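You operate a simulated robot arm through the tools that you are given. There is no shell and no other tool. Be economical: measure what you need, move in short steps, check, and stop when the job is done.

The job below is to be done with a simulated robot arm. You get a single attempt, and the scene is never put back.

TASK
Vacuum the blue and the grey lint off the end of the care bench.
Fine: vacuum back on its rest, then switch it off. Set down upright: hand vacuum. What is to be rubbed or washed off counts as gone when no trace of it is left.
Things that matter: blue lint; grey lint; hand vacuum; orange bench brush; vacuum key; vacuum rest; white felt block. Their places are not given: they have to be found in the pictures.

The check looks at the end state, three seconds after you hand in, the way a careful person would. Anything else that was tipped, shoved, dropped, spilled or broken makes it a failure.

THE ROBOT
A 7-joint arm with a two-finger parallel gripper, fixed in place. Base frame: the origin is at the foot of the arm, x ahead of it, y to its left, z up. Lengths are in mm, angles in rad, forces in N, time in s.
With the tool pointing down near the work surface it reaches from about 440 to 920 mm from the base axis. Its first joint turns from -2.007 to 2.007 rad. Payload 3.91 kg.
Tool frame: the origin (TCP) lies between the finger pads and is the grasp point; the fingertips stand 30 mm ahead of it; z points along the fingers, y is the line along which they close. The gripper opens to 110 mm. The fingers are 20 mm wide and 10 mm thick; the gripper's body (48 by 112 mm) begins 55 mm behind the TCP.
Orientation is that of the tool frame in the base frame, as [roll, pitch, yaw] about the fixed x, y, z axes, in that order (R = Rz(yaw) Ry(pitch) Rx(roll)). With the fingers straight down and closing along the base's y, the tool's x points along the base's -x, its y along +y and its z along -z.

THE INTERFACE
- The arm moves only by the tool servo_tool. Its argument "commands" is a list of rows, each an object of numbers (a shift or turn left out is 0, a gripper value left out holds the last): "dx", "dy", "dz": the shift along the base's x, y, z in mm; "rx", "ry", "rz": the turn, a rotation vector about the base's x, y, z in rad; "hand": the gripper command, from -1 (shut) to 1 (fully open), values between in proportion. In form: [{"dx": .., "dy": .., "dz": .., "rx": .., "ry": .., "rz": .., "hand": ..}, ...]. A call has 1 to 10 rows; each row shifts and turns the commanded pose from where the row before left it. A row lasts 0.2 s, in which the tool goes at most 50 mm and 0.15 rad; a call with a longer step from one row to the next is refused whole, and so is a gripper value outside its range. Where a pose cannot be reached the arm comes as near as it can. A force on the tool above 90 N (or 10 N above the force at the start of the call, whichever is more), or a blocked arm, ends the call early, and 0.2 s more pass. Each finger travels about 153 mm/s and halts on what it meets, pressing with about 25 N; the grip force reading is that of the motor and also rises with nothing between the fingers. The clock runs only during rows and for 0.2 s after the last one: add rows that do not move to give the fingers time. It gives the time, the measured TCP pose, the force on the tool (base axes), the opening and the grip force at its end, in the units of the frame above (readings bear some noise), with the torque about the TCP (base axes, N m) and any sound that the robot's microphone picked up.
- Cameras (640 x 400 px; columns grow to the right, rows downward): "scene" is fixed at [400.1, -652.4, 1464.6]; the picture's right is [0.96, -0.28, 0.00], its down [-0.17, -0.60, -0.78] and it looks along [0.22, 0.75, -0.62] (base axes); focal length 374 px, centre (320, 200). "wrist" rides on the gripper at [72, 17, -103] in the tool frame; the picture's right is [-0.23, 0.97, 0.00], its down [-0.76, -0.18, -0.62] and it looks along [-0.61, -0.14, 0.78] (tool axes); focal length 222 px, centre (320, 200).
- snapshot(camera): a new picture of that camera. The clock stands still meanwhile.
- lift_body(by): slides the trunk up (or, below 0, down) by that many mm; the arm rides with it, the base frame stays. It gives what a move gives, with no picture.
- measure_at(camera, pixels): for up to 12 pixels [column, row] of the newest picture of that camera ("zoom" is the newest enlarged one), the place [x, y, z] in the base frame of the surface seen there, good to about 3 mm. The clock stands still meanwhile.
- enlarge(camera, box): a new picture of the part [left, top, right, bottom] of that camera's present view, enlarged. The clock stands still meanwhile.
- hand_in(): hands the job in; it is judged then, once.

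Keep the steps short. Do not move on a guess: measure, check each grasp and each placing, and mend mistakes. In all there are 80 turns and 34 pictures (those below and enlarged ones count). Leave the gripper open and the arm clear of the work at the hand-in unless told otherwise, and finish with a single line.

The tools are called after "Emit:" as name(argument=value, ...) on one line, values as JSON. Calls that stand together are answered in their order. servo_tool: Moves the arm, as the interface text tells. Its arguments: {"type":"object","properties":{"commands":{"type":"array"}},"required":["commands"]} The other tools are called the same way: lift_body (by) slides the trunk up or down; snapshot (camera) takes a picture; measure_at (camera, pixels) gives the place of the surface under pixels of a picture; enlarge (camera, box) takes an enlarged picture of a part of a camera's view; hand_in () hands the job in.

At the start:

```text
time: 0.0
eef_pos: [469.5, 104.2, 1162.7]
ee_rot: [3.141, 0.001, -3.141]
ft_force: [0.0, 0.3, 0.0]
ft_torque: [0.02, -0.02, -0.02]
grip_width: 110.0
grip_force: 0.1
trunk travel left (down, up): [-725.0, 265.0]
```

scene: 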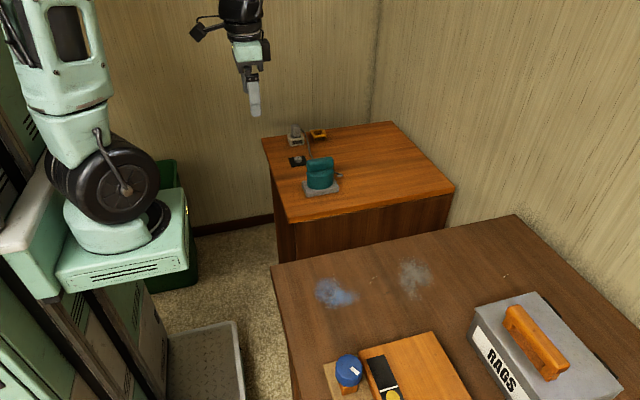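
wrist: 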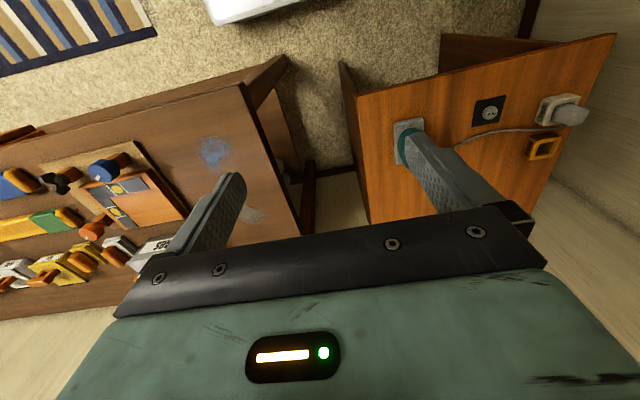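

I see a far table with a teal vacuum on a grey rest, a dark key plate and a plug, and a bench with blue and grey lint. I'll enlarge both areas.

Emit:
enlarge(camera="scene", box=[255, 115, 375, 205])

Emit:
measure_at(camera="scene", pixels=[[320, 160], [320, 185], [306, 190], [335, 189], [297, 161], [318, 133], [295, 138], [350, 180], [317, 292], [353, 297], [330, 283], [335, 306]])

Emit:
enlarge(camera="scene", box=[270, 220, 590, 400])

```text
4.44 times, centred on (315, 160) of scene
```

zoom: 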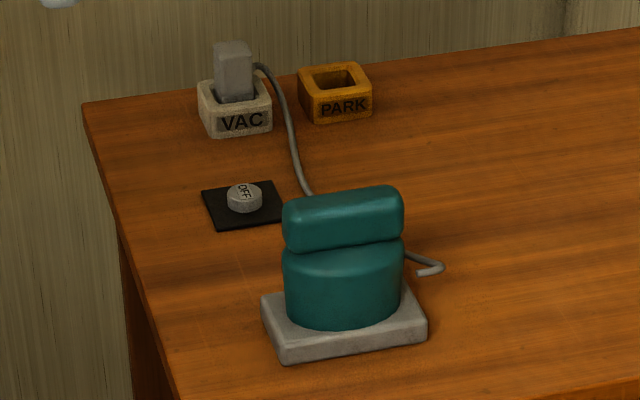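

```text
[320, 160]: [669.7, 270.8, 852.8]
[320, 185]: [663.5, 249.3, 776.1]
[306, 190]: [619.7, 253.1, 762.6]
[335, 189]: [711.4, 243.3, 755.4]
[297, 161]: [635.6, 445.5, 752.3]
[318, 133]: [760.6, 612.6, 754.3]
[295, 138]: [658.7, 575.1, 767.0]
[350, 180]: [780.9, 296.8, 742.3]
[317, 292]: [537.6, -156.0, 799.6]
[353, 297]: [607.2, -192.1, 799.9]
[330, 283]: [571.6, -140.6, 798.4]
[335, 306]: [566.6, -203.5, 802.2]
```

```text
2.00 times, centred on (430, 310) of scene
```

zoom: 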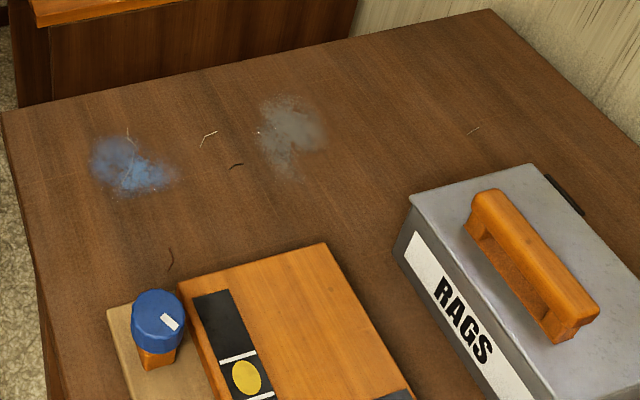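

The knob reads OFF; a grey plug sits in the VAC socket with a cord to the vacuum, and PARK is empty. I'll move left and down for a wrist-camera view of the table.

Emit:
servo_tool(commands=[{"dy": 45, "dz": -20}, {"dy": 45, "dz": -20}, {"dy": 45, "dz": -20}, {"dy": 45, "dz": -20}, {"dy": 45, "dz": -20}, {"dy": 45, "dz": -20}, {"dy": 20, "dz": -20}])

Emit:
snapshot(camera="wrist")

```text
time: 1.6
eef_pos: [469.7, 393.7, 1024.4]
ee_rot: [-3.141, -0.002, 3.141]
ft_force: [0.0, 0.0, 0.0]
ft_torque: [0.0, -0.02, -0.01]
grip_width: 110.1
grip_force: 0.0
trunk travel left (down, up): [-725.0, 265.0]
```

```text
29 pictures are left
```

wrist: 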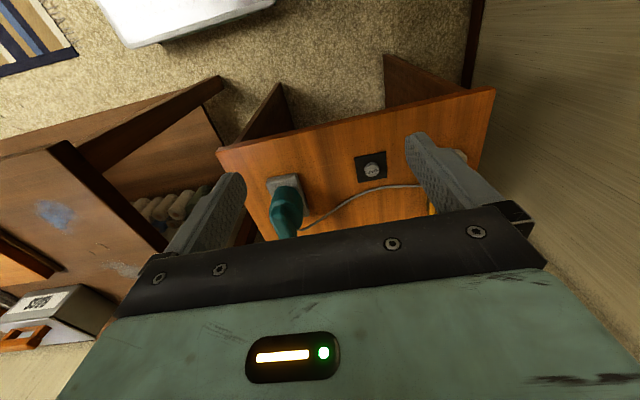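

Table is in view around (350,170). Enlarging there.

Emit:
enlarge(camera="wrist", box=[240, 125, 480, 245])

Emit:
measure_at(camera="wrist", pixels=[[283, 182], [300, 190], [272, 192], [285, 195], [290, 230], [372, 170], [358, 156], [386, 178], [350, 192], [310, 228]])

```text
2.67 times, centred on (360, 185) of wrist
```

zoom: 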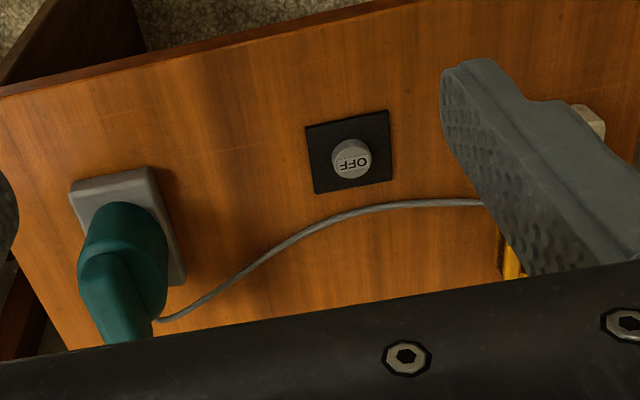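

```text
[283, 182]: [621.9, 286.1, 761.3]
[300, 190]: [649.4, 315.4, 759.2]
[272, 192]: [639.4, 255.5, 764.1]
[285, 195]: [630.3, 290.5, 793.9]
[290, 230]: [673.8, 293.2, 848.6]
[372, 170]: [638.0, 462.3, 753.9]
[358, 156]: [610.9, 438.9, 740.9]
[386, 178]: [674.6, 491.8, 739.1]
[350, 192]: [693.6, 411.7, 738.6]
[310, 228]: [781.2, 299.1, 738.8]
```

Now precise geometry of the vacuum and key. Enlarging the scene view tightly.

Emit:
enlarge(camera="scene", box=[296, 150, 352, 200])

Emit:
servo_tool(commands=[{"dy": -30, "dx": 20}, {"dy": -40, "dx": 0}, {"dy": -40}])

Emit:
enlarge(camera="wrist", box=[240, 125, 440, 245])

```text
8.00 times, centred on (324, 175) of scene
```

zoom: 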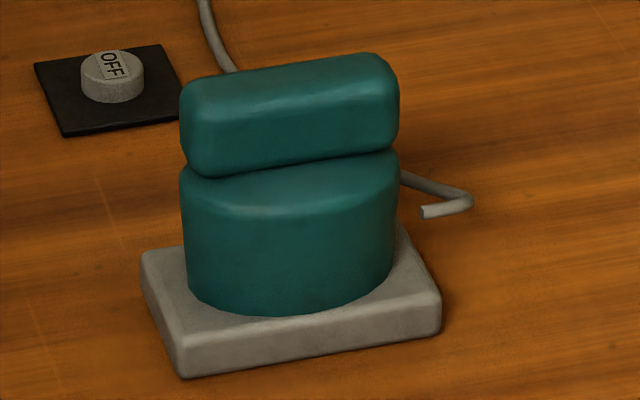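

```text
time: 2.4
eef_pos: [491.0, 285.9, 1024.2]
ee_rot: [3.141, 0.001, -3.141]
ft_force: [0.5, -0.6, -0.7]
ft_torque: [-0.03, 0.01, -0.02]
grip_width: 110.3
grip_force: 0.0
trunk travel left (down, up): [-725.0, 265.0]
```

```text
3.20 times, centred on (340, 185) of wrist
```

zoom: 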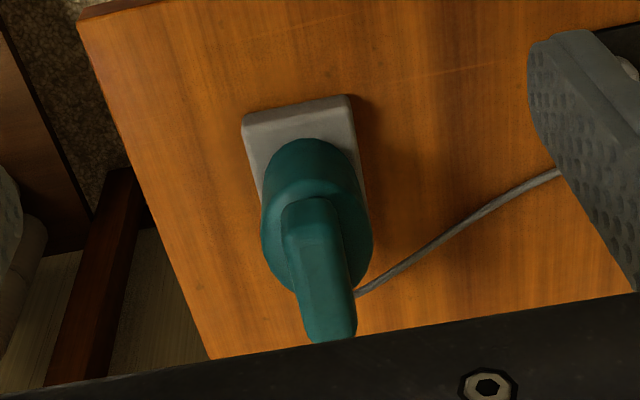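

The handle bar runs roughly along x. Measuring its edges and the body.

Emit:
measure_at(camera="zoom", pixels=[[290, 215], [327, 210], [312, 210], [318, 330], [347, 325], [330, 333], [308, 270], [338, 260], [300, 145], [270, 230], [365, 235], [350, 100]])

```text
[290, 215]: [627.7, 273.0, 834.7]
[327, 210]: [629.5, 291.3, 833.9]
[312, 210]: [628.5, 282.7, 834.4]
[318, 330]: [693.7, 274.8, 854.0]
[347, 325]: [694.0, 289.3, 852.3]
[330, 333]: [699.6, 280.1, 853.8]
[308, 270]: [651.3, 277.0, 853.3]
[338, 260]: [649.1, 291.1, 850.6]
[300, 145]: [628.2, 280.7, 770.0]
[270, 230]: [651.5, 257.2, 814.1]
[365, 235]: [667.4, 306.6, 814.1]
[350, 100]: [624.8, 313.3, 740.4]
```

Handle: centre about (665, 282), 20-odd mm wide, top z 854. Next I locate the key cap exactly before pressing it; I move toward it and shut the gripper.

Emit:
measure_at(camera="scene", pixels=[[298, 158], [297, 159], [299, 159], [298, 160]])

Emit:
servo_tool(commands=[{"dy": 45, "dz": -20, "hand": -1}, {"dy": 45, "dz": -30}, {"dy": 45, "dz": -30}, {"dy": 30, "dz": -30}, {}])

Emit:
enlarge(camera="wrist", box=[240, 80, 440, 205])

```text
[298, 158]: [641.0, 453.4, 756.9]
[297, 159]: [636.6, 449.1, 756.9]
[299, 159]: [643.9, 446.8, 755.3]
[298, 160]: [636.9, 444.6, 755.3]
```

```text
refused: row 2 steps farther than a row can; nothing moved
```

```text
3.20 times, centred on (340, 142) of wrist
```

zoom: 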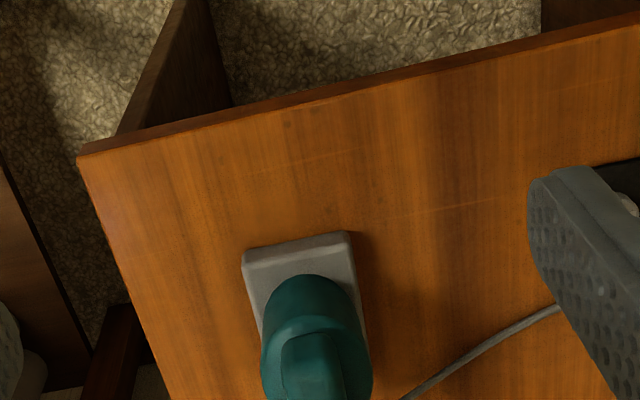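

Step too long; splitting it smaller.

Emit:
servo_tool(commands=[{"dy": 40, "dz": -20, "hand": -1}, {"dy": 40, "dz": -25}, {"dy": 40, "dz": -25}, {"dy": 40, "dz": -25}, {}])

Emit:
enlarge(camera="wrist", box=[240, 80, 440, 205])

```text
time: 3.6
eef_pos: [490.1, 445.1, 927.0]
ee_rot: [-3.14, 0.001, 3.141]
ft_force: [-0.6, -0.2, -0.1]
ft_torque: [0.02, -0.03, 0.02]
grip_width: 0.0
grip_force: 25.3
trunk travel left (down, up): [-725.0, 265.0]
```

```text
3.20 times, centred on (340, 142) of wrist
```

zoom: 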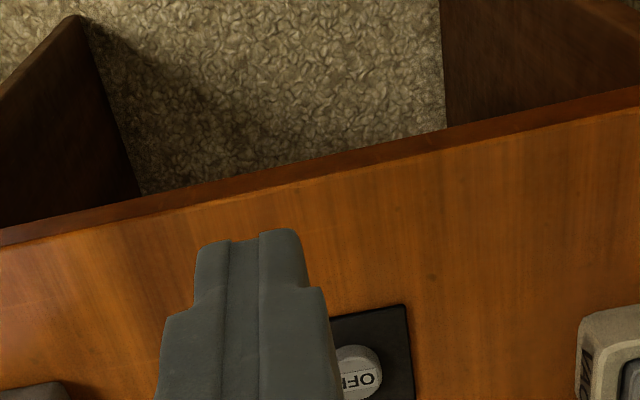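

Emit:
measure_at(camera="zoom", pixels=[[345, 378], [370, 378], [379, 380], [362, 362], [362, 395], [400, 308], [410, 395], [338, 316]])

```text
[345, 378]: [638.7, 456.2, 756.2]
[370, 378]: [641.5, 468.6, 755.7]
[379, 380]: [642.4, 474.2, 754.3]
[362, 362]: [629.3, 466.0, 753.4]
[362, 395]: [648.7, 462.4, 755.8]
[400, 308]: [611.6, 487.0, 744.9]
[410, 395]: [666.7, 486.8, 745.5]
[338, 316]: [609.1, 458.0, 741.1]
```

Key cap top centre ≈ (640, 460, 755). I move over it with the fingertips at about z 775.

Emit:
servo_tool(commands=[{"dx": 40, "dy": 5}, {"dx": 40, "dy": 5, "dz": -20}, {"dx": 40, "dy": 5, "dz": -25}, {"dx": 30, "dz": -35}, {"dz": -40}, {}])

Emit:
enlarge(camera="scene", box=[270, 130, 340, 180])

```text
time: 5.0
eef_pos: [638.2, 453.9, 805.8]
ee_rot: [-3.142, 0.001, -3.141]
ft_force: [-1.2, 0.3, -0.3]
ft_torque: [0.07, -0.02, 0.01]
grip_width: 0.0
grip_force: 25.0
out of reach, approached as far as the arm can: row 4
trunk travel left (down, up): [-725.0, 265.0]
```

```text
8.00 times, centred on (305, 155) of scene
```

zoom: 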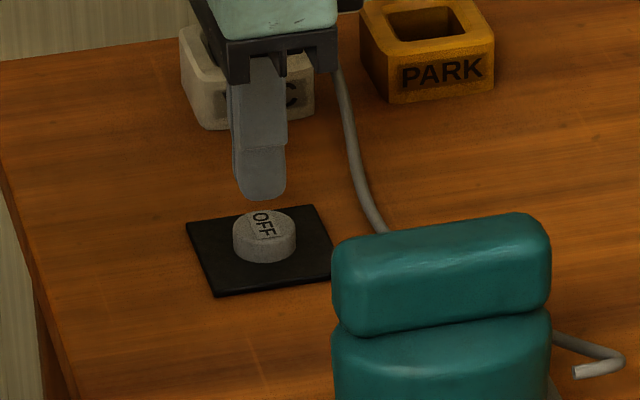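

I'm 2 mm/6 mm off the centre; correct by +4 in y and press down slowly, watching force and sound.

Emit:
servo_tool(commands=[{"dx": 2, "dy": 5, "dz": -8}, {"dz": -6}, {"dz": -4}, {"dz": -3}, {}])

```text
time: 6.2
eef_pos: [634.1, 453.2, 788.2]
ee_rot: [3.141, 0.0, -3.141]
ft_force: [-1.2, -0.8, -0.5]
ft_torque: [-0.03, -0.01, -0.01]
grip_width: 0.1
grip_force: 25.1
out of reach, approached as far as the arm can: row 1
trunk travel left (down, up): [-725.0, 265.0]
```

The arm is at its reach limit at this height. I'll raise the tool, lower the trunk to compensate, and come back with more reach.

Emit:
servo_tool(commands=[{"dz": 40}, {"dz": 45}, {"dz": 45}, {"dz": 45}, {"dz": 45}, {"dz": 45}])

Emit:
lift_body(by=-200)

```text
time: 7.6
eef_pos: [638.8, 458.0, 1052.8]
ee_rot: [-3.141, 0.0, -3.141]
ft_force: [-0.4, 0.7, 0.0]
ft_torque: [0.01, 0.01, 0.02]
grip_width: 0.0
grip_force: 24.7
out of reach, approached as far as the arm can: row 2, 3, 6
trunk travel left (down, up): [-725.0, 265.0]
```

```text
time: 9.8
eef_pos: [638.5, 457.7, 853.3]
ee_rot: [3.141, 0.0, 3.14]
ft_force: [0.0, -0.6, -0.5]
ft_torque: [0.02, -0.03, -0.01]
grip_width: 0.0
grip_force: 25.0
trunk travel left (down, up): [-525.0, 465.0]
```

Fingertips now at z≈823 over the key. Descending in reach.

Emit:
servo_tool(commands=[{"dx": 1, "dy": 2, "dz": -25}, {"dz": -25}, {"dz": -10}, {"dz": -4}, {}])

```text
time: 11.0
eef_pos: [641.8, 462.9, 789.5]
ee_rot: [-3.141, -0.003, -3.141]
ft_force: [0.7, -0.5, 0.1]
ft_torque: [-0.01, -0.01, -0.03]
grip_width: 0.0
grip_force: 25.3
trunk travel left (down, up): [-525.0, 465.0]
```

Reachable now. Pressing in 2–3 mm steps.

Emit:
servo_tool(commands=[{"dy": -2, "dz": -3}, {"dz": -2}, {"dz": -2}, {"dz": -2}, {}])

```text
time: 12.2
eef_pos: [642.6, 463.3, 781.5]
ee_rot: [-3.14, 0.0, -3.141]
ft_force: [-0.5, -2.1, 7.5]
ft_torque: [-0.02, 0.0, 0.01]
grip_width: 0.2
grip_force: 25.2
out of reach, approached as far as the arm can: row 1
trunk travel left (down, up): [-525.0, 465.0]
heard: click
```

Click heard. Backing up and checking the label.

Emit:
servo_tool(commands=[{"dz": 10}, {"dz": 40}, {"dz": 40}, {}])

Emit:
enlarge(camera="scene", box=[270, 130, 340, 180])

```text
time: 13.2
eef_pos: [638.6, 455.2, 869.8]
ee_rot: [-3.141, 0.0, 3.14]
ft_force: [-0.7, 0.1, 0.6]
ft_torque: [0.01, 0.02, 0.01]
grip_width: 0.0
grip_force: 25.3
out of reach, approached as far as the arm can: row 3
trunk travel left (down, up): [-525.0, 465.0]
```

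```text
8.00 times, centred on (305, 155) of scene
```

zoom: 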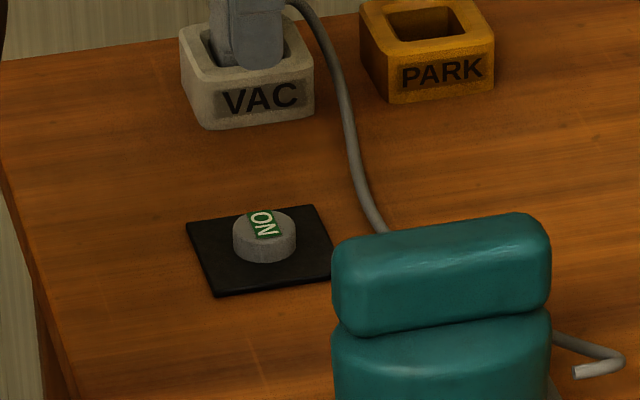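

The key reads ON. Now over the vacuum handle at (665, 282), opening the gripper.

Emit:
servo_tool(commands=[{"dz": 40, "hand": 1}, {"dz": 25, "dy": -30, "dx": 5}, {"dy": -45, "dx": 7}, {"dy": -45, "dx": 7}, {"dy": -45, "dx": 7}, {}])

Emit:
snapshot(camera="wrist")

```text
time: 14.6
eef_pos: [724.7, 349.9, 956.2]
ee_rot: [-3.141, -0.002, 3.14]
ft_force: [0.2, -0.9, 0.4]
ft_torque: [0.0, -0.01, 0.0]
grip_width: 109.7
grip_force: 0.0
out of reach, approached as far as the arm can: row 1, 2, 3, 4, 5
trunk travel left (down, up): [-525.0, 465.0]
```

```text
21 pictures are left
```

wrist: 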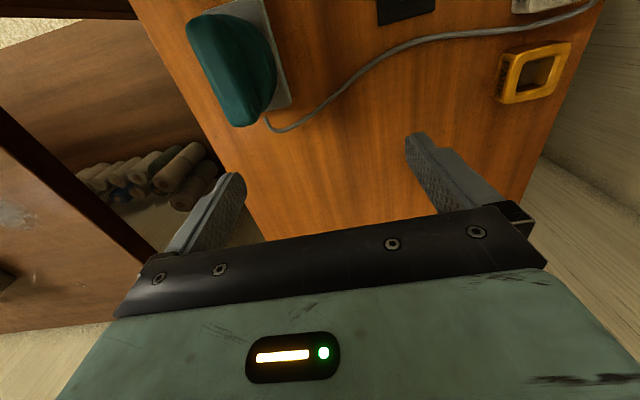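

The arm strayed (724, 350): a joint limit is interfering. I'm still clear of everything; try moving toward (665,282) in smaller steps.

Emit:
servo_tool(commands=[{"dx": -20, "dy": -10}, {"dx": -20, "dy": -20}, {"dx": -20, "dy": -20}, {"dy": -18}, {}])

```text
time: 15.8
eef_pos: [725.3, 338.3, 980.3]
ee_rot: [-3.141, -0.003, 3.141]
ft_force: [-0.1, 0.3, 0.2]
ft_torque: [0.0, -0.01, 0.03]
grip_width: 109.8
grip_force: 0.0
out of reach, approached as far as the arm can: row 1, 2, 3, 4
trunk travel left (down, up): [-525.0, 465.0]
```

The arm appears too folded at this height with the trunk low. I raise the trunk 100 mm and retry.

Emit:
lift_body(by=100)

Emit:
servo_tool(commands=[{"dx": -20, "dy": -15, "dz": -25}, {"dx": -20, "dy": -20, "dz": -25}, {"dx": -20, "dy": -20, "dz": -25}, {"dz": -25}, {}])

```text
time: 17.1
eef_pos: [725.4, 339.4, 1080.1]
ee_rot: [-3.14, -0.002, -3.141]
ft_force: [-0.1, 0.6, -1.1]
ft_torque: [-0.02, 0.01, 0.0]
grip_width: 109.9
grip_force: 0.0
trunk travel left (down, up): [-625.0, 365.0]
```

```text
time: 18.3
eef_pos: [737.9, 347.8, 1013.9]
ee_rot: [-3.138, -0.004, 3.141]
ft_force: [-0.3, 0.6, -0.3]
ft_torque: [-0.01, -0.01, 0.01]
grip_width: 109.8
grip_force: 0.0
out of reach, approached as far as the arm can: row 1, 2, 3, 4
trunk travel left (down, up): [-625.0, 365.0]
```

Let me look at the arm's posture.

Emit:
snapshot(camera="scene")

```text
20 pictures are left
```

scene: 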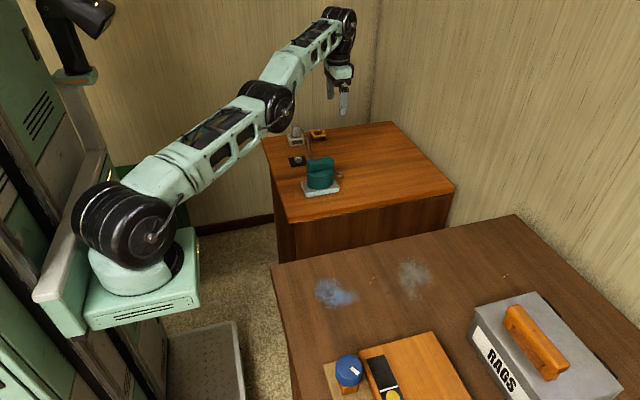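

The arm looks nearly straight (elbow stretched). I'll pull straight back along the arm at the current height to bend the elbow again.

Emit:
servo_tool(commands=[{"dx": -40, "dy": -19}, {"dx": -40, "dy": -19}, {"dx": -40, "dy": -19}, {"dx": -40, "dy": -19}, {}])

```text
time: 19.5
eef_pos: [698.5, 377.9, 1049.9]
ee_rot: [-3.14, -0.001, 3.141]
ft_force: [-0.9, -0.6, 0.3]
ft_torque: [-0.01, 0.0, -0.02]
grip_width: 110.2
grip_force: 0.0
out of reach, approached as far as the arm can: row 1, 2, 3, 4
trunk travel left (down, up): [-625.0, 365.0]
```

Still sliding along the reach boundary. Test: pure downward move then pure sideways (−y), small, to see what frees it.

Emit:
servo_tool(commands=[{"dz": 10}, {"dz": 10}, {}])

Emit:
servo_tool(commands=[{"dx": -5}, {"dx": -5}, {}])

Emit:
servo_tool(commands=[{"dy": -10}, {"dy": -10}, {}])

Emit:
servo_tool(commands=[{"dz": -10}, {"dz": -10}, {}])

```text
time: 20.3
eef_pos: [696.9, 376.3, 1069.1]
ee_rot: [-3.141, -0.002, 3.141]
ft_force: [-0.7, 0.9, 0.0]
ft_torque: [0.01, 0.0, 0.01]
grip_width: 109.9
grip_force: 0.0
out of reach, approached as far as the arm can: row 2
trunk travel left (down, up): [-625.0, 365.0]
```

```text
time: 21.1
eef_pos: [690.3, 377.1, 1068.2]
ee_rot: [-3.138, -0.002, 3.14]
ft_force: [-0.3, -0.5, -0.1]
ft_torque: [0.0, 0.02, 0.01]
grip_width: 109.8
grip_force: 0.1
trunk travel left (down, up): [-625.0, 365.0]
```

```text
time: 21.9
eef_pos: [699.4, 366.8, 1072.6]
ee_rot: [-3.138, -0.002, -3.14]
ft_force: [-0.8, 0.0, 0.0]
ft_torque: [-0.02, -0.05, 0.04]
grip_width: 110.1
grip_force: 0.0
out of reach, approached as far as the arm can: row 1, 2
trunk travel left (down, up): [-625.0, 365.0]
```

```text
time: 22.7
eef_pos: [703.4, 371.5, 1053.7]
ee_rot: [-3.141, -0.003, 3.141]
ft_force: [0.3, -0.5, 0.5]
ft_torque: [0.02, -0.03, 0.02]
grip_width: 110.1
grip_force: 0.0
out of reach, approached as far as the arm can: row 1, 2
trunk travel left (down, up): [-625.0, 365.0]
```

The blocked direction pattern suggests the elbow has flipped below the shoulder–wrist line. I check the posture.

Emit:
enlarge(camera="scene", box=[40, 0, 400, 300])

Emit:
measure_at(camera="scene", pixels=[[125, 225], [160, 185], [215, 140], [275, 105], [300, 60], [340, 20], [265, 100], [335, 40]])

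```text
1.33 times, centred on (220, 150) of scene
```

zoom: 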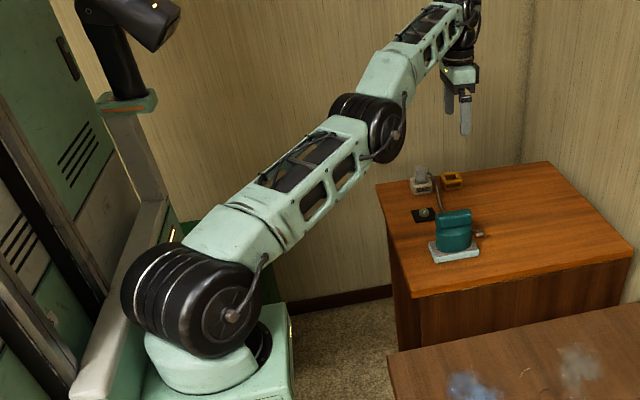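

```text
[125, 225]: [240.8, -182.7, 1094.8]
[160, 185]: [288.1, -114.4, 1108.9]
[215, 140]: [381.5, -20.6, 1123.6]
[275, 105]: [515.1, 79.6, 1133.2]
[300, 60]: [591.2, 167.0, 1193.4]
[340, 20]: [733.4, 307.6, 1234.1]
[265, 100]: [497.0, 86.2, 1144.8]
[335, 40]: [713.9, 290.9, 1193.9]
```

Emit:
measure_at(camera="scene", pixels=[[120, 275], [150, 310], [80, 310], [60, 300], [190, 240], [40, 250], [100, 215], [150, 250], [125, 195], [90, 240], [345, 60], [338, 75]])

```text
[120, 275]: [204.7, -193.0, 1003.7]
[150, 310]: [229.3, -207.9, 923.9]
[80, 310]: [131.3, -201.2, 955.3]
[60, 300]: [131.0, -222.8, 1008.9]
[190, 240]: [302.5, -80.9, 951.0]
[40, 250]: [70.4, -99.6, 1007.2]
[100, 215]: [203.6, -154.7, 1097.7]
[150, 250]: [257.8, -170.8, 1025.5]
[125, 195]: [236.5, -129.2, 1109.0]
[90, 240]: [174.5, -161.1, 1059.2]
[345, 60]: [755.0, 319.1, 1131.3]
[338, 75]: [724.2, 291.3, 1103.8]
```

The elbow hangs slightly below the line, and the wrist seems to be at its bend limit. I stretch the arm out and up until straight, then pull in, hoping it comes back elbow-up.

Emit:
servo_tool(commands=[{"dx": 15, "dy": 15, "dz": 30}, {"dx": 15, "dy": 15, "dz": 30}, {"dx": 15, "dy": 15, "dz": 30}, {"dx": 15, "dy": 15, "dz": 30}, {"dx": 15, "dy": 15, "dz": 30}])

Emit:
servo_tool(commands=[{"dx": -30, "dy": -30}, {"dx": -30, "dy": -30}, {"dx": -30, "dy": -30}, {"dx": -30, "dy": -30}, {}])

```text
time: 23.9
eef_pos: [685.7, 361.3, 1122.1]
ee_rot: [-3.14, -0.001, -3.141]
ft_force: [0.1, 0.2, 0.0]
ft_torque: [-0.01, 0.0, 0.01]
grip_width: 110.0
grip_force: 0.0
out of reach, approached as far as the arm can: row 1, 2, 3, 4, 5
trunk travel left (down, up): [-625.0, 365.0]
```

```text
time: 25.1
eef_pos: [668.8, 344.4, 1165.2]
ee_rot: [-3.138, 0.0, 3.141]
ft_force: [-0.3, 0.4, -0.1]
ft_torque: [-0.04, 0.02, 0.02]
grip_width: 110.1
grip_force: 0.0
out of reach, approached as far as the arm can: row 1, 2, 3, 4
trunk travel left (down, up): [-625.0, 365.0]
```

All these positions lie on one sphere about the shoulder: the arm is locked straight (elbow singularity). I'll tilt the fingers inward toward the base while pulling in, so the wrist limit forces the elbow to bend.

Emit:
servo_tool(commands=[{"dx": -22, "dy": -21, "rx": -0.1, "ry": 0.105}, {"dx": -22, "dy": -21, "rx": -0.1, "ry": 0.105}, {"dx": -22, "dy": -21, "rx": -0.1, "ry": 0.105}, {"dx": -22, "dy": -21, "rx": -0.1, "ry": 0.105}, {"dx": -22, "dy": -21, "rx": -0.1, "ry": 0.105}, {}])

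```text
time: 26.5
eef_pos: [559.9, 221.1, 1181.1]
ee_rot: [-2.774, -0.355, 3.075]
ft_force: [0.5, 0.9, -0.7]
ft_torque: [0.0, -0.03, -0.01]
grip_width: 109.9
grip_force: 0.0
out of reach, approached as far as the arm can: row 3, 4, 5
trunk travel left (down, up): [-625.0, 365.0]
```

It freed up: the TCP came in to (560, 221). Continue inward, then untilt.

Emit:
servo_tool(commands=[{"dx": -25, "dy": -25, "dz": -10}, {"dx": -25, "dy": -25, "dz": -10}, {"rx": 0.1, "ry": -0.105}, {"rx": 0.1, "ry": -0.105}, {"rx": 0.1, "ry": -0.105}, {}])

Emit:
snapshot(camera="scene")

```text
time: 27.9
eef_pos: [509.5, 171.9, 1158.4]
ee_rot: [-3.079, -0.06, 3.14]
ft_force: [0.7, 0.3, 0.0]
ft_torque: [-0.02, -0.05, -0.01]
grip_width: 110.2
grip_force: 0.1
trunk travel left (down, up): [-625.0, 365.0]
```

```text
18 pictures are left
```

scene: 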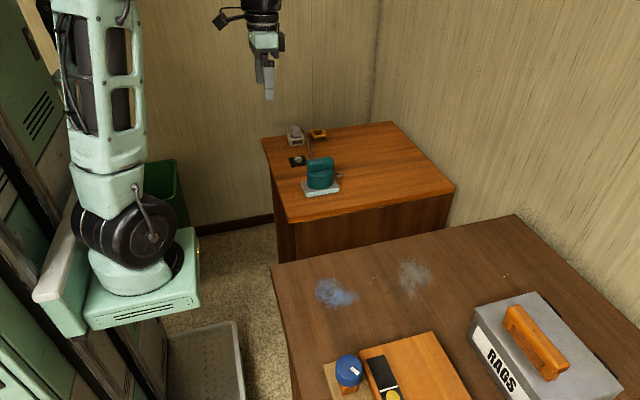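

Elbow is up again. Untilt fully and move to above the vacuum handle (665, 282), z≈930, keeping well inside the stretch limit.

Emit:
servo_tool(commands=[{"dz": -25, "dx": 20, "dy": 15, "rx": 0.0627, "ry": -0.06}, {"dx": 22, "dy": 16, "dz": -34}, {"dx": 22, "dy": 16, "dz": -34}, {"dx": 22, "dy": 16, "dz": -34}, {"dx": 22, "dy": 16, "dz": -34}, {"dx": 22, "dy": 16, "dz": -34}, {"dx": 24, "dy": 15, "dz": -33}, {}])

Emit:
snapshot(camera="wrist")

```text
time: 29.7
eef_pos: [661.0, 279.7, 934.0]
ee_rot: [-3.14, 0.0, -3.141]
ft_force: [-0.3, 0.7, -0.1]
ft_torque: [0.01, 0.01, 0.03]
grip_width: 109.9
grip_force: 0.0
trunk travel left (down, up): [-625.0, 365.0]
```

```text
17 pictures are left
```

wrist: 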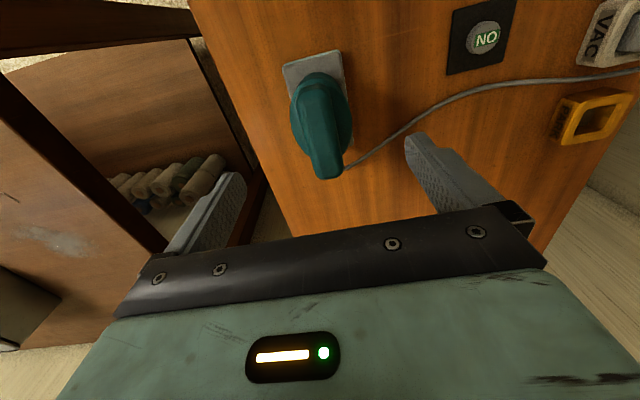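

Well placed. Measuring handle edges in this view.

Emit:
measure_at(camera="wrist", pixels=[[307, 95], [327, 95], [318, 88], [312, 130], [335, 128], [315, 172], [340, 172], [328, 178], [296, 128], [349, 122], [287, 68], [340, 52]])

```text
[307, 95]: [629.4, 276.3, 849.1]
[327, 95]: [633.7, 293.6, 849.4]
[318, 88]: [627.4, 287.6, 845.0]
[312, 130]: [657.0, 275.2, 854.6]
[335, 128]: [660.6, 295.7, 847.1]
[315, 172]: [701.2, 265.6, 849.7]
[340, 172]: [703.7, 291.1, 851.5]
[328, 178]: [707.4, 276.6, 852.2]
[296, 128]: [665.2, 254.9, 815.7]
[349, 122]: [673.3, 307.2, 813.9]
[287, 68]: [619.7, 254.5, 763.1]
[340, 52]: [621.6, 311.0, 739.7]
```

Handle centre ≈ (666, 282), turned about −0.08 rad, top 854, body shoulder ≈816. Align and descend to TCP z≈852.

Emit:
servo_tool(commands=[{"dx": 5, "dy": 2, "rz": -0.08}, {"dz": -30}, {"dz": -25}, {"dz": -15}, {"dz": -10}, {}])

Emit:
enlarge(camera="scene", box=[285, 120, 365, 200])

```text
time: 31.1
eef_pos: [667.9, 283.4, 850.5]
ee_rot: [-3.139, 0.0, 3.061]
ft_force: [0.0, -0.4, 0.4]
ft_torque: [0.04, 0.04, -0.02]
grip_width: 110.0
grip_force: 0.1
trunk travel left (down, up): [-625.0, 365.0]
```

```text
5.00 times, centred on (325, 160) of scene
```

zoom: 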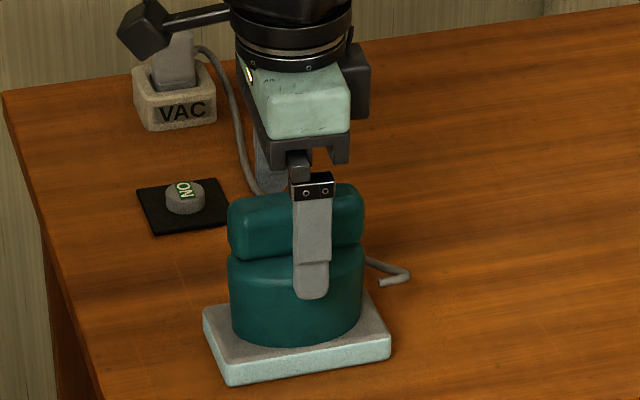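

Fingers straddle the handle centrally. Closing.

Emit:
servo_tool(commands=[{"hand": -1}, {}, {}, {}])

```text
time: 32.1
eef_pos: [667.2, 282.8, 850.4]
ee_rot: [-3.14, 0.0, 3.062]
ft_force: [-0.1, -0.1, 1.2]
ft_torque: [0.16, -0.24, 0.05]
grip_width: 29.9
grip_force: 24.3
trunk travel left (down, up): [-625.0, 365.0]
```

Held at 30 mm. Recording grasp pose (667, 283, 850, yaw 3.062). Lifting slowly.

Emit:
servo_tool(commands=[{"dz": 5}, {"dz": 15}, {"dz": 30}, {"dz": 40}, {"dz": 30}, {}])

Emit:
enlarge(camera="scene", box=[275, 100, 375, 200])

```text
time: 33.5
eef_pos: [669.9, 284.6, 968.0]
ee_rot: [-3.139, -0.001, 3.061]
ft_force: [0.5, 1.0, -5.2]
ft_torque: [-0.01, 0.03, 0.0]
grip_width: 30.1
grip_force: 24.8
trunk travel left (down, up): [-625.0, 365.0]
```

```text
4.00 times, centred on (325, 150) of scene
```

zoom: 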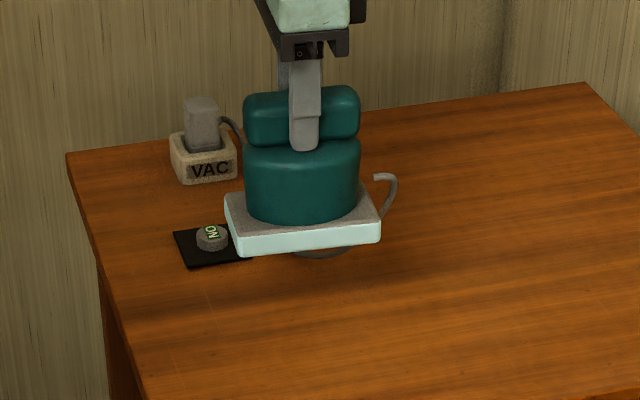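

Odd: the grey plate came up with the vacuum, and I see a dark ring beneath it. I look closer at the plate and where it stood.

Emit:
enlarge(camera="scene", box=[300, 115, 350, 200])

Emit:
measure_at(camera="scene", pixels=[[325, 163], [322, 163], [329, 163], [305, 160], [325, 158], [338, 158], [318, 188], [318, 182], [342, 146]])

```text
4.71 times, centred on (325, 158) of scene
```

zoom: 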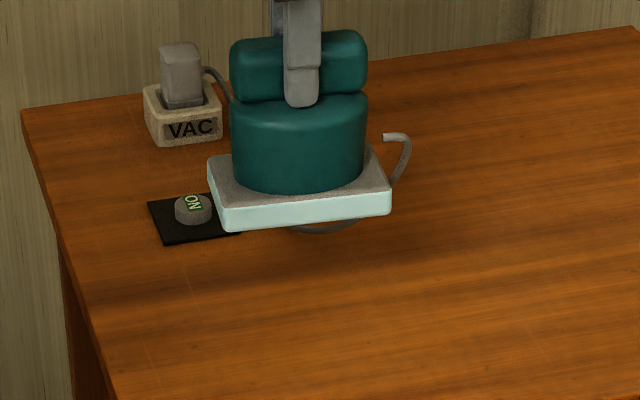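

```text
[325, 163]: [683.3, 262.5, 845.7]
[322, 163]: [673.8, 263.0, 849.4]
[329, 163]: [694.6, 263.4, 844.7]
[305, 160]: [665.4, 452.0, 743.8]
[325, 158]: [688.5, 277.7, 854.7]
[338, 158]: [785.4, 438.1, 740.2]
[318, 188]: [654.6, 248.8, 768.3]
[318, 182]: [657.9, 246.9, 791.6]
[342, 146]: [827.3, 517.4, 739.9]
```

Those measurements used the older full picture; re-measuring on the current zoom.

Emit:
measure_at(camera="zoom", pixels=[[320, 230], [300, 229], [345, 226], [300, 215], [230, 225], [388, 208], [220, 165], [300, 185], [300, 300], [400, 140], [395, 175], [300, 250]])

```text
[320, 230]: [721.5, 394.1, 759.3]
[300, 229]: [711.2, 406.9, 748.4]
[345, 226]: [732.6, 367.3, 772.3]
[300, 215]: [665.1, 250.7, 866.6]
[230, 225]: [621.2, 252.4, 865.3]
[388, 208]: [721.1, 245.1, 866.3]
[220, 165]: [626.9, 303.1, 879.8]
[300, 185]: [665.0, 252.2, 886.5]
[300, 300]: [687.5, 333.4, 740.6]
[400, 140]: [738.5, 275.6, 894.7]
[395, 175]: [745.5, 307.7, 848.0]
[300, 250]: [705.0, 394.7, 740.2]
```

The dark arc is just the vacuum's cord trailing; the plate is lifted with the vacuum as its foot (bare wood below). I measure lint extents and bench edge in the last scene picture.

Emit:
measure_at(camera="scene", pixels=[[314, 290], [358, 298], [330, 279], [336, 308], [398, 275], [434, 278], [412, 259], [411, 308], [300, 268], [400, 242], [362, 345], [474, 310]])

Emit:
enlarge(camera="scene", box=[300, 245, 450, 325])

```text
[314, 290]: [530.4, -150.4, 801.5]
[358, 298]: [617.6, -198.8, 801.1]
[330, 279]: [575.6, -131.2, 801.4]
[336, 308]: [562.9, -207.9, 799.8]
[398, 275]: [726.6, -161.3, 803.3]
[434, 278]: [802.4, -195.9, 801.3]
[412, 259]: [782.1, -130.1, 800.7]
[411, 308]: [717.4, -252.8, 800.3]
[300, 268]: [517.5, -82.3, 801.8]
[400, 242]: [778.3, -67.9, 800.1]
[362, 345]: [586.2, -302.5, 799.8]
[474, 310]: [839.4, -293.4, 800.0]
```

```text
4.27 times, centred on (375, 285) of scene
```

zoom: 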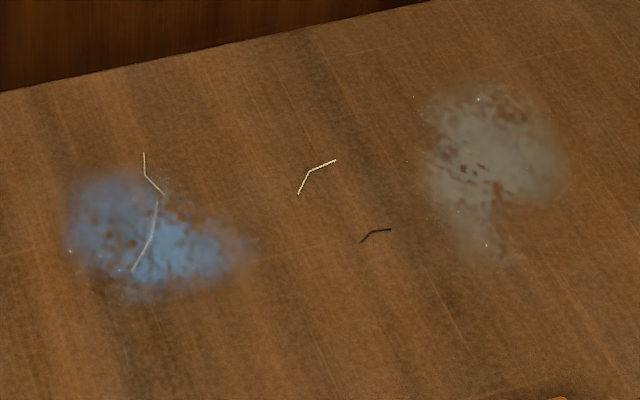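

Emit:
measure_at(camera="zoom", pixels=[[65, 235], [70, 185], [130, 168], [255, 250], [200, 285], [110, 290], [425, 100], [520, 85], [565, 165], [515, 265], [465, 255], [422, 170]])

```text
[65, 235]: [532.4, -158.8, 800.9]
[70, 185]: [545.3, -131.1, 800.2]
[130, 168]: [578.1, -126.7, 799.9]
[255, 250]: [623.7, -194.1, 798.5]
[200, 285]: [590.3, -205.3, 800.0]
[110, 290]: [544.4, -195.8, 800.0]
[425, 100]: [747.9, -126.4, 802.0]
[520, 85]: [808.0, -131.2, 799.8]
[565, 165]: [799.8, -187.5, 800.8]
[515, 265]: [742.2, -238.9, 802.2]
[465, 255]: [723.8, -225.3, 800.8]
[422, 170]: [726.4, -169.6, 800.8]
```

Blue spans x 530–625, y −125…−207; grey x 722–808, y −125…−240. Foot bottom is ~110 mm below TCP, so bench contact is TCP z≈910. Move across at height, watching for cord tension.

Emit:
servo_tool(commands=[{"dz": 30, "dy": -20}, {"dy": -40}, {"dy": -40}, {"dy": -40}, {"dy": -40}, {}])

Emit:
servo_tool(commands=[{"dy": -40, "dx": -8}, {"dy": -40, "dx": -15}, {"dy": -40, "dx": -15}, {"dy": -40, "dx": -15}, {}])

Emit:
snapshot(camera="scene")

```text
time: 34.9
eef_pos: [670.5, 105.0, 999.3]
ee_rot: [-3.139, -0.002, 3.061]
ft_force: [0.6, 0.1, -3.5]
ft_torque: [-0.05, 0.02, -0.02]
grip_width: 30.0
grip_force: 25.1
trunk travel left (down, up): [-625.0, 365.0]
```

```text
time: 36.1
eef_pos: [614.2, -56.4, 999.8]
ee_rot: [-3.139, -0.003, 3.061]
ft_force: [-2.0, 0.3, -4.7]
ft_torque: [-0.03, 0.02, 0.02]
grip_width: 29.7
grip_force: 25.1
trunk travel left (down, up): [-625.0, 365.0]
```

```text
12 pictures are left
```

scene: 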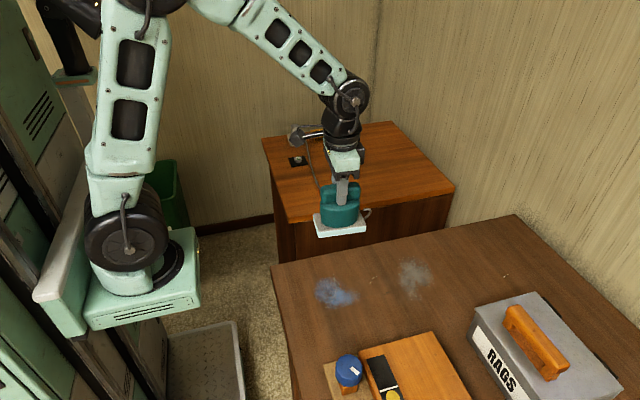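

Cord stretches from the plug; no pull felt. Check plug, cord and table spot closely.

Emit:
enlarge(camera="scene", box=[270, 115, 400, 245])

```text
3.08 times, centred on (335, 180) of scene
```

zoom: 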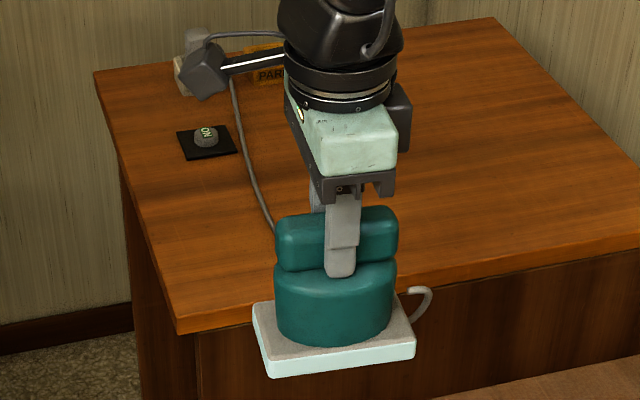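

Plug seated, key ON, cord slack enough. Now over the blue lint centre (578, −166) and lower to near contact.

Emit:
servo_tool(commands=[{"dx": -12, "dy": -37, "dz": -10}, {"dx": -12, "dy": -37, "dz": -20}, {"dx": -12, "dy": -36, "dz": -25}, {"dz": -20}, {"dz": -9}, {}])

Emit:
servo_tool(commands=[{"dz": -3}, {"dz": -2}, {"dz": -2}, {}])

```text
time: 37.5
eef_pos: [579.9, -166.3, 916.6]
ee_rot: [3.141, -0.001, 3.062]
ft_force: [0.1, 0.3, -4.2]
ft_torque: [-0.02, -0.01, -0.02]
grip_width: 29.9
grip_force: 24.9
trunk travel left (down, up): [-625.0, 365.0]
```

```text
time: 38.5
eef_pos: [580.3, -166.4, 910.9]
ee_rot: [-3.14, 0.004, 3.061]
ft_force: [0.5, -3.7, 20.8]
ft_torque: [0.15, 0.42, 0.11]
grip_width: 30.1
grip_force: 25.0
trunk travel left (down, up): [-625.0, 365.0]
```

Contact at z≈911. Ease 1 mm and sweep over the blue patch.

Emit:
servo_tool(commands=[{"dz": 1}, {"dx": -25, "dy": 15}, {"dx": -15}, {"dy": -20}, {"dy": -20}, {"dx": 25}, {"dx": 30}, {"dx": 20}, {"dy": 20}, {"dx": -20, "dy": 10}])

Emit:
servo_tool(commands=[{"dx": -20, "dy": 10}, {"dx": -20}, {"dx": -10, "dy": -15}, {"dx": 25}, {"dx": 25}, {"dx": 10, "dy": -20}, {"dx": -20}, {"dx": -20}, {"dz": 30}, {"dz": 30, "dy": 40}])

Emit:
servo_tool(commands=[{"dz": 20, "dy": 40}, {"dy": 40}, {}])

Emit:
enlarge(camera="scene", box=[290, 235, 450, 335])

```text
time: 40.7
eef_pos: [594.6, -161.0, 910.1]
ee_rot: [-3.14, 0.003, 3.062]
ft_force: [4.4, -1.4, 9.0]
ft_torque: [0.21, -0.47, -0.15]
grip_width: 29.6
grip_force: 25.1
trunk travel left (down, up): [-625.0, 365.0]
```

```text
time: 42.9
eef_pos: [565.8, -146.3, 972.5]
ee_rot: [-3.139, -0.003, 3.062]
ft_force: [0.4, 0.0, -4.2]
ft_torque: [0.02, 0.03, -0.01]
grip_width: 29.9
grip_force: 24.9
trunk travel left (down, up): [-625.0, 365.0]
```

```text
time: 43.7
eef_pos: [565.6, -66.2, 988.6]
ee_rot: [-3.14, -0.002, 3.062]
ft_force: [-0.2, -0.7, -3.3]
ft_torque: [0.01, -0.02, 0.0]
grip_width: 30.0
grip_force: 25.4
trunk travel left (down, up): [-625.0, 365.0]
```

```text
4.00 times, centred on (370, 285) of scene
```

zoom: 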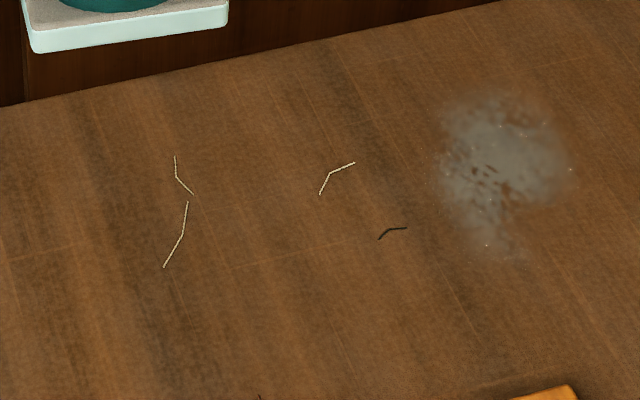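

Blue lint is gone completely (the thread marks aren't the lint named). Now to the grey patch centre (765, −180).

Emit:
servo_tool(commands=[{"dx": 40, "dy": -20}, {"dx": 40, "dy": -20}, {"dx": 40, "dy": -20}, {"dx": 40, "dy": -25}, {"dx": 39, "dy": -24, "dz": -15}, {"dz": -30}, {"dz": -25}, {"dz": -5}, {}])

Emit:
servo_tool(commands=[{"dz": -2}, {"dz": -2}, {}])

```text
time: 45.7
eef_pos: [763.9, -174.5, 911.9]
ee_rot: [-3.14, -0.001, 3.06]
ft_force: [-0.2, 0.6, -4.4]
ft_torque: [-0.01, 0.01, -0.01]
grip_width: 30.0
grip_force: 25.0
trunk travel left (down, up): [-625.0, 365.0]
```

```text
time: 46.5
eef_pos: [764.5, -174.7, 909.7]
ee_rot: [-3.139, -0.001, 3.062]
ft_force: [0.9, 0.4, -3.4]
ft_torque: [0.01, 0.01, -0.01]
grip_width: 29.9
grip_force: 25.0
trunk travel left (down, up): [-625.0, 365.0]
```

Not quite in contact; down 1–2 mm more and sweep.

Emit:
servo_tool(commands=[{"dz": -1.5}, {"dx": -20, "dy": 20}, {"dx": 25, "dy": 10}, {"dx": 25, "dy": -5}, {"dy": -20}, {"dy": -20}, {"dx": -25}, {"dx": -25}, {"dy": -20}, {"dx": 15, "dy": -15}])

Emit:
servo_tool(commands=[{"dx": 20}, {"dx": -30, "dy": -5}, {"dx": -10, "dy": 10}, {"dy": 20}, {"dx": 30, "dy": 15}, {"dx": 20, "dy": 20}, {"dx": -20, "dy": 10}, {"dx": -25, "dy": 5}, {"dz": 30}, {"dz": 30, "dy": 30}])

Emit:
servo_tool(commands=[{"dx": -10, "dy": 40}, {"dx": -10, "dy": 40}, {}])

Emit:
enlarge(camera="scene", box=[290, 225, 450, 325])

```text
time: 48.7
eef_pos: [758.9, -224.2, 909.6]
ee_rot: [-3.141, 0.0, 3.061]
ft_force: [-6.3, 4.8, 19.5]
ft_torque: [0.61, -0.44, 0.15]
grip_width: 30.0
grip_force: 25.6
trunk travel left (down, up): [-625.0, 365.0]
```

```text
time: 50.9
eef_pos: [744.9, -120.2, 968.2]
ee_rot: [-3.139, -0.003, 3.062]
ft_force: [-0.3, -1.0, -3.3]
ft_torque: [-0.01, 0.03, 0.02]
grip_width: 29.7
grip_force: 25.0
trunk travel left (down, up): [-625.0, 365.0]
```

```text
time: 51.7
eef_pos: [720.6, -39.3, 967.9]
ee_rot: [-3.138, -0.001, 3.062]
ft_force: [0.1, 0.8, -4.1]
ft_torque: [0.03, -0.01, 0.0]
grip_width: 30.0
grip_force: 24.8
trunk travel left (down, up): [-625.0, 365.0]
```

```text
4.00 times, centred on (370, 275) of scene
```

zoom: 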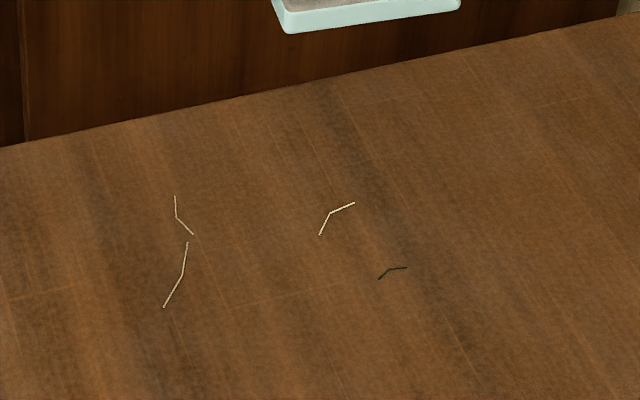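

Both patches are gone. Before putting it back, I check the table where it stood for any rest outline.

Emit:
servo_tool(commands=[{"dz": 30, "dx": -30}, {"dx": -40, "dz": 20}, {"dx": -30}, {}])

Emit:
snapshot(camera="wrist")

Emit:
enlarge(camera="scene", box=[260, 115, 360, 230])

```text
time: 52.7
eef_pos: [621.6, -41.3, 1018.5]
ee_rot: [-3.14, -0.002, 3.063]
ft_force: [-0.1, -0.5, -4.8]
ft_torque: [-0.02, 0.03, -0.01]
grip_width: 29.9
grip_force: 25.1
trunk travel left (down, up): [-625.0, 365.0]
```

```text
8 pictures are left
```

wrist: 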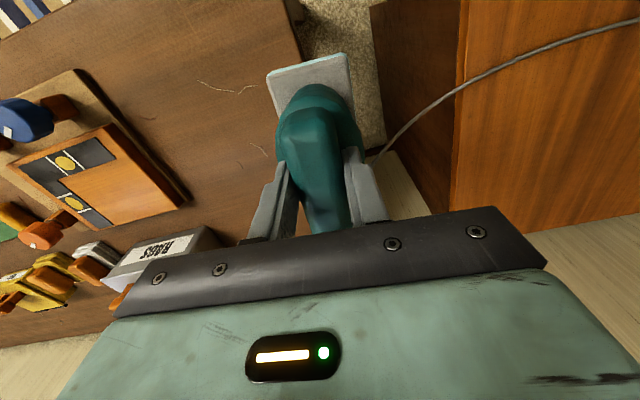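

```text
3.48 times, centred on (310, 172) of scene
```

zoom: 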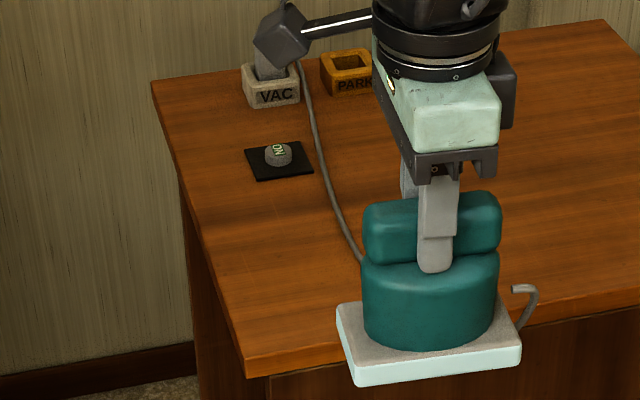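

The table top itself is bare there, so the vacuum goes back exactly where it stood: TCP (667, 283, 850), yaw 3.062.

Emit:
servo_tool(commands=[{"dx": 6, "dy": 40}, {"dx": 6, "dy": 40}, {"dx": 6, "dy": 40}, {"dx": 6, "dy": 40}, {"dx": 6, "dy": 40}, {"dx": 6, "dy": 40}, {"dx": 5, "dy": 40, "dz": -20}, {"dx": 4, "dy": 44}, {}])

Emit:
servo_tool(commands=[{"dz": -40}, {"dz": -40}, {"dz": -35}, {"dz": -15}, {}])

```text
time: 54.7
eef_pos: [668.4, 288.2, 999.2]
ee_rot: [-3.141, 0.001, 3.061]
ft_force: [0.0, 0.6, -3.4]
ft_torque: [-0.02, -0.03, -0.02]
grip_width: 29.9
grip_force: 24.9
trunk travel left (down, up): [-625.0, 365.0]
```

```text
time: 55.9
eef_pos: [670.2, 286.8, 868.6]
ee_rot: [-3.14, 0.0, 3.061]
ft_force: [0.9, -0.8, -4.9]
ft_torque: [0.0, 0.02, 0.0]
grip_width: 29.8
grip_force: 24.6
trunk travel left (down, up): [-625.0, 365.0]
```

About 18 mm above. Correct (−3, −4) and look beneath before touching down.

Emit:
servo_tool(commands=[{"dx": -2, "dy": -4, "dz": -8}, {}])

Emit:
enlarge(camera="scene", box=[275, 125, 365, 205])

```text
time: 56.5
eef_pos: [666.7, 280.7, 860.8]
ee_rot: [-3.141, -0.002, 3.061]
ft_force: [-1.2, -0.5, -3.2]
ft_torque: [0.0, 0.02, -0.03]
grip_width: 29.9
grip_force: 24.7
trunk travel left (down, up): [-625.0, 365.0]
```

```text
5.00 times, centred on (320, 165) of scene
```

zoom: 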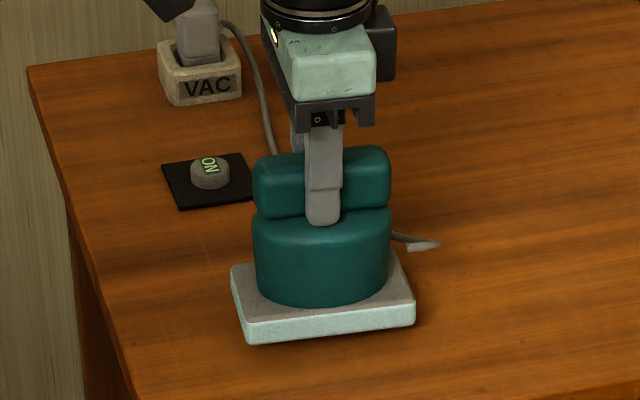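

Clear beneath. Touch down gently.

Emit:
servo_tool(commands=[{"dy": 2, "dz": -5}, {"dz": -3}, {"dz": -2}, {"dz": -1.5}, {}])

```text
time: 57.7
eef_pos: [666.2, 282.0, 850.1]
ee_rot: [3.14, 0.0, 3.061]
ft_force: [-1.7, -4.9, 8.2]
ft_torque: [0.04, 0.75, 0.22]
grip_width: 29.8
grip_force: 25.1
trunk travel left (down, up): [-625.0, 365.0]
```

In contact at the original pose (666, 282, 850). Release and rise.

Emit:
servo_tool(commands=[{"dz": 0.5}, {"hand": 0}, {"hand": 1}, {}, {}])

Emit:
servo_tool(commands=[{"dz": 20}, {"dz": 40}, {"dz": 40}, {}])

Emit:
snapshot(camera="wrist")

```text
time: 58.9
eef_pos: [667.4, 282.0, 849.3]
ee_rot: [-3.139, -0.001, 3.06]
ft_force: [0.0, -0.4, 1.0]
ft_torque: [-0.01, 0.03, 0.02]
grip_width: 109.9
grip_force: 0.0
trunk travel left (down, up): [-625.0, 365.0]
```

```text
time: 59.9
eef_pos: [667.1, 283.8, 949.3]
ee_rot: [-3.14, -0.003, 3.061]
ft_force: [-0.3, -0.6, -0.1]
ft_torque: [0.01, 0.01, -0.02]
grip_width: 110.0
grip_force: 0.1
trunk travel left (down, up): [-625.0, 365.0]
```

```text
5 pictures are left
```

wrist: 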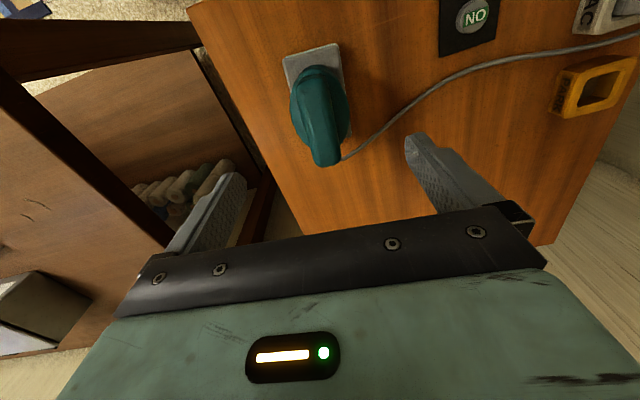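

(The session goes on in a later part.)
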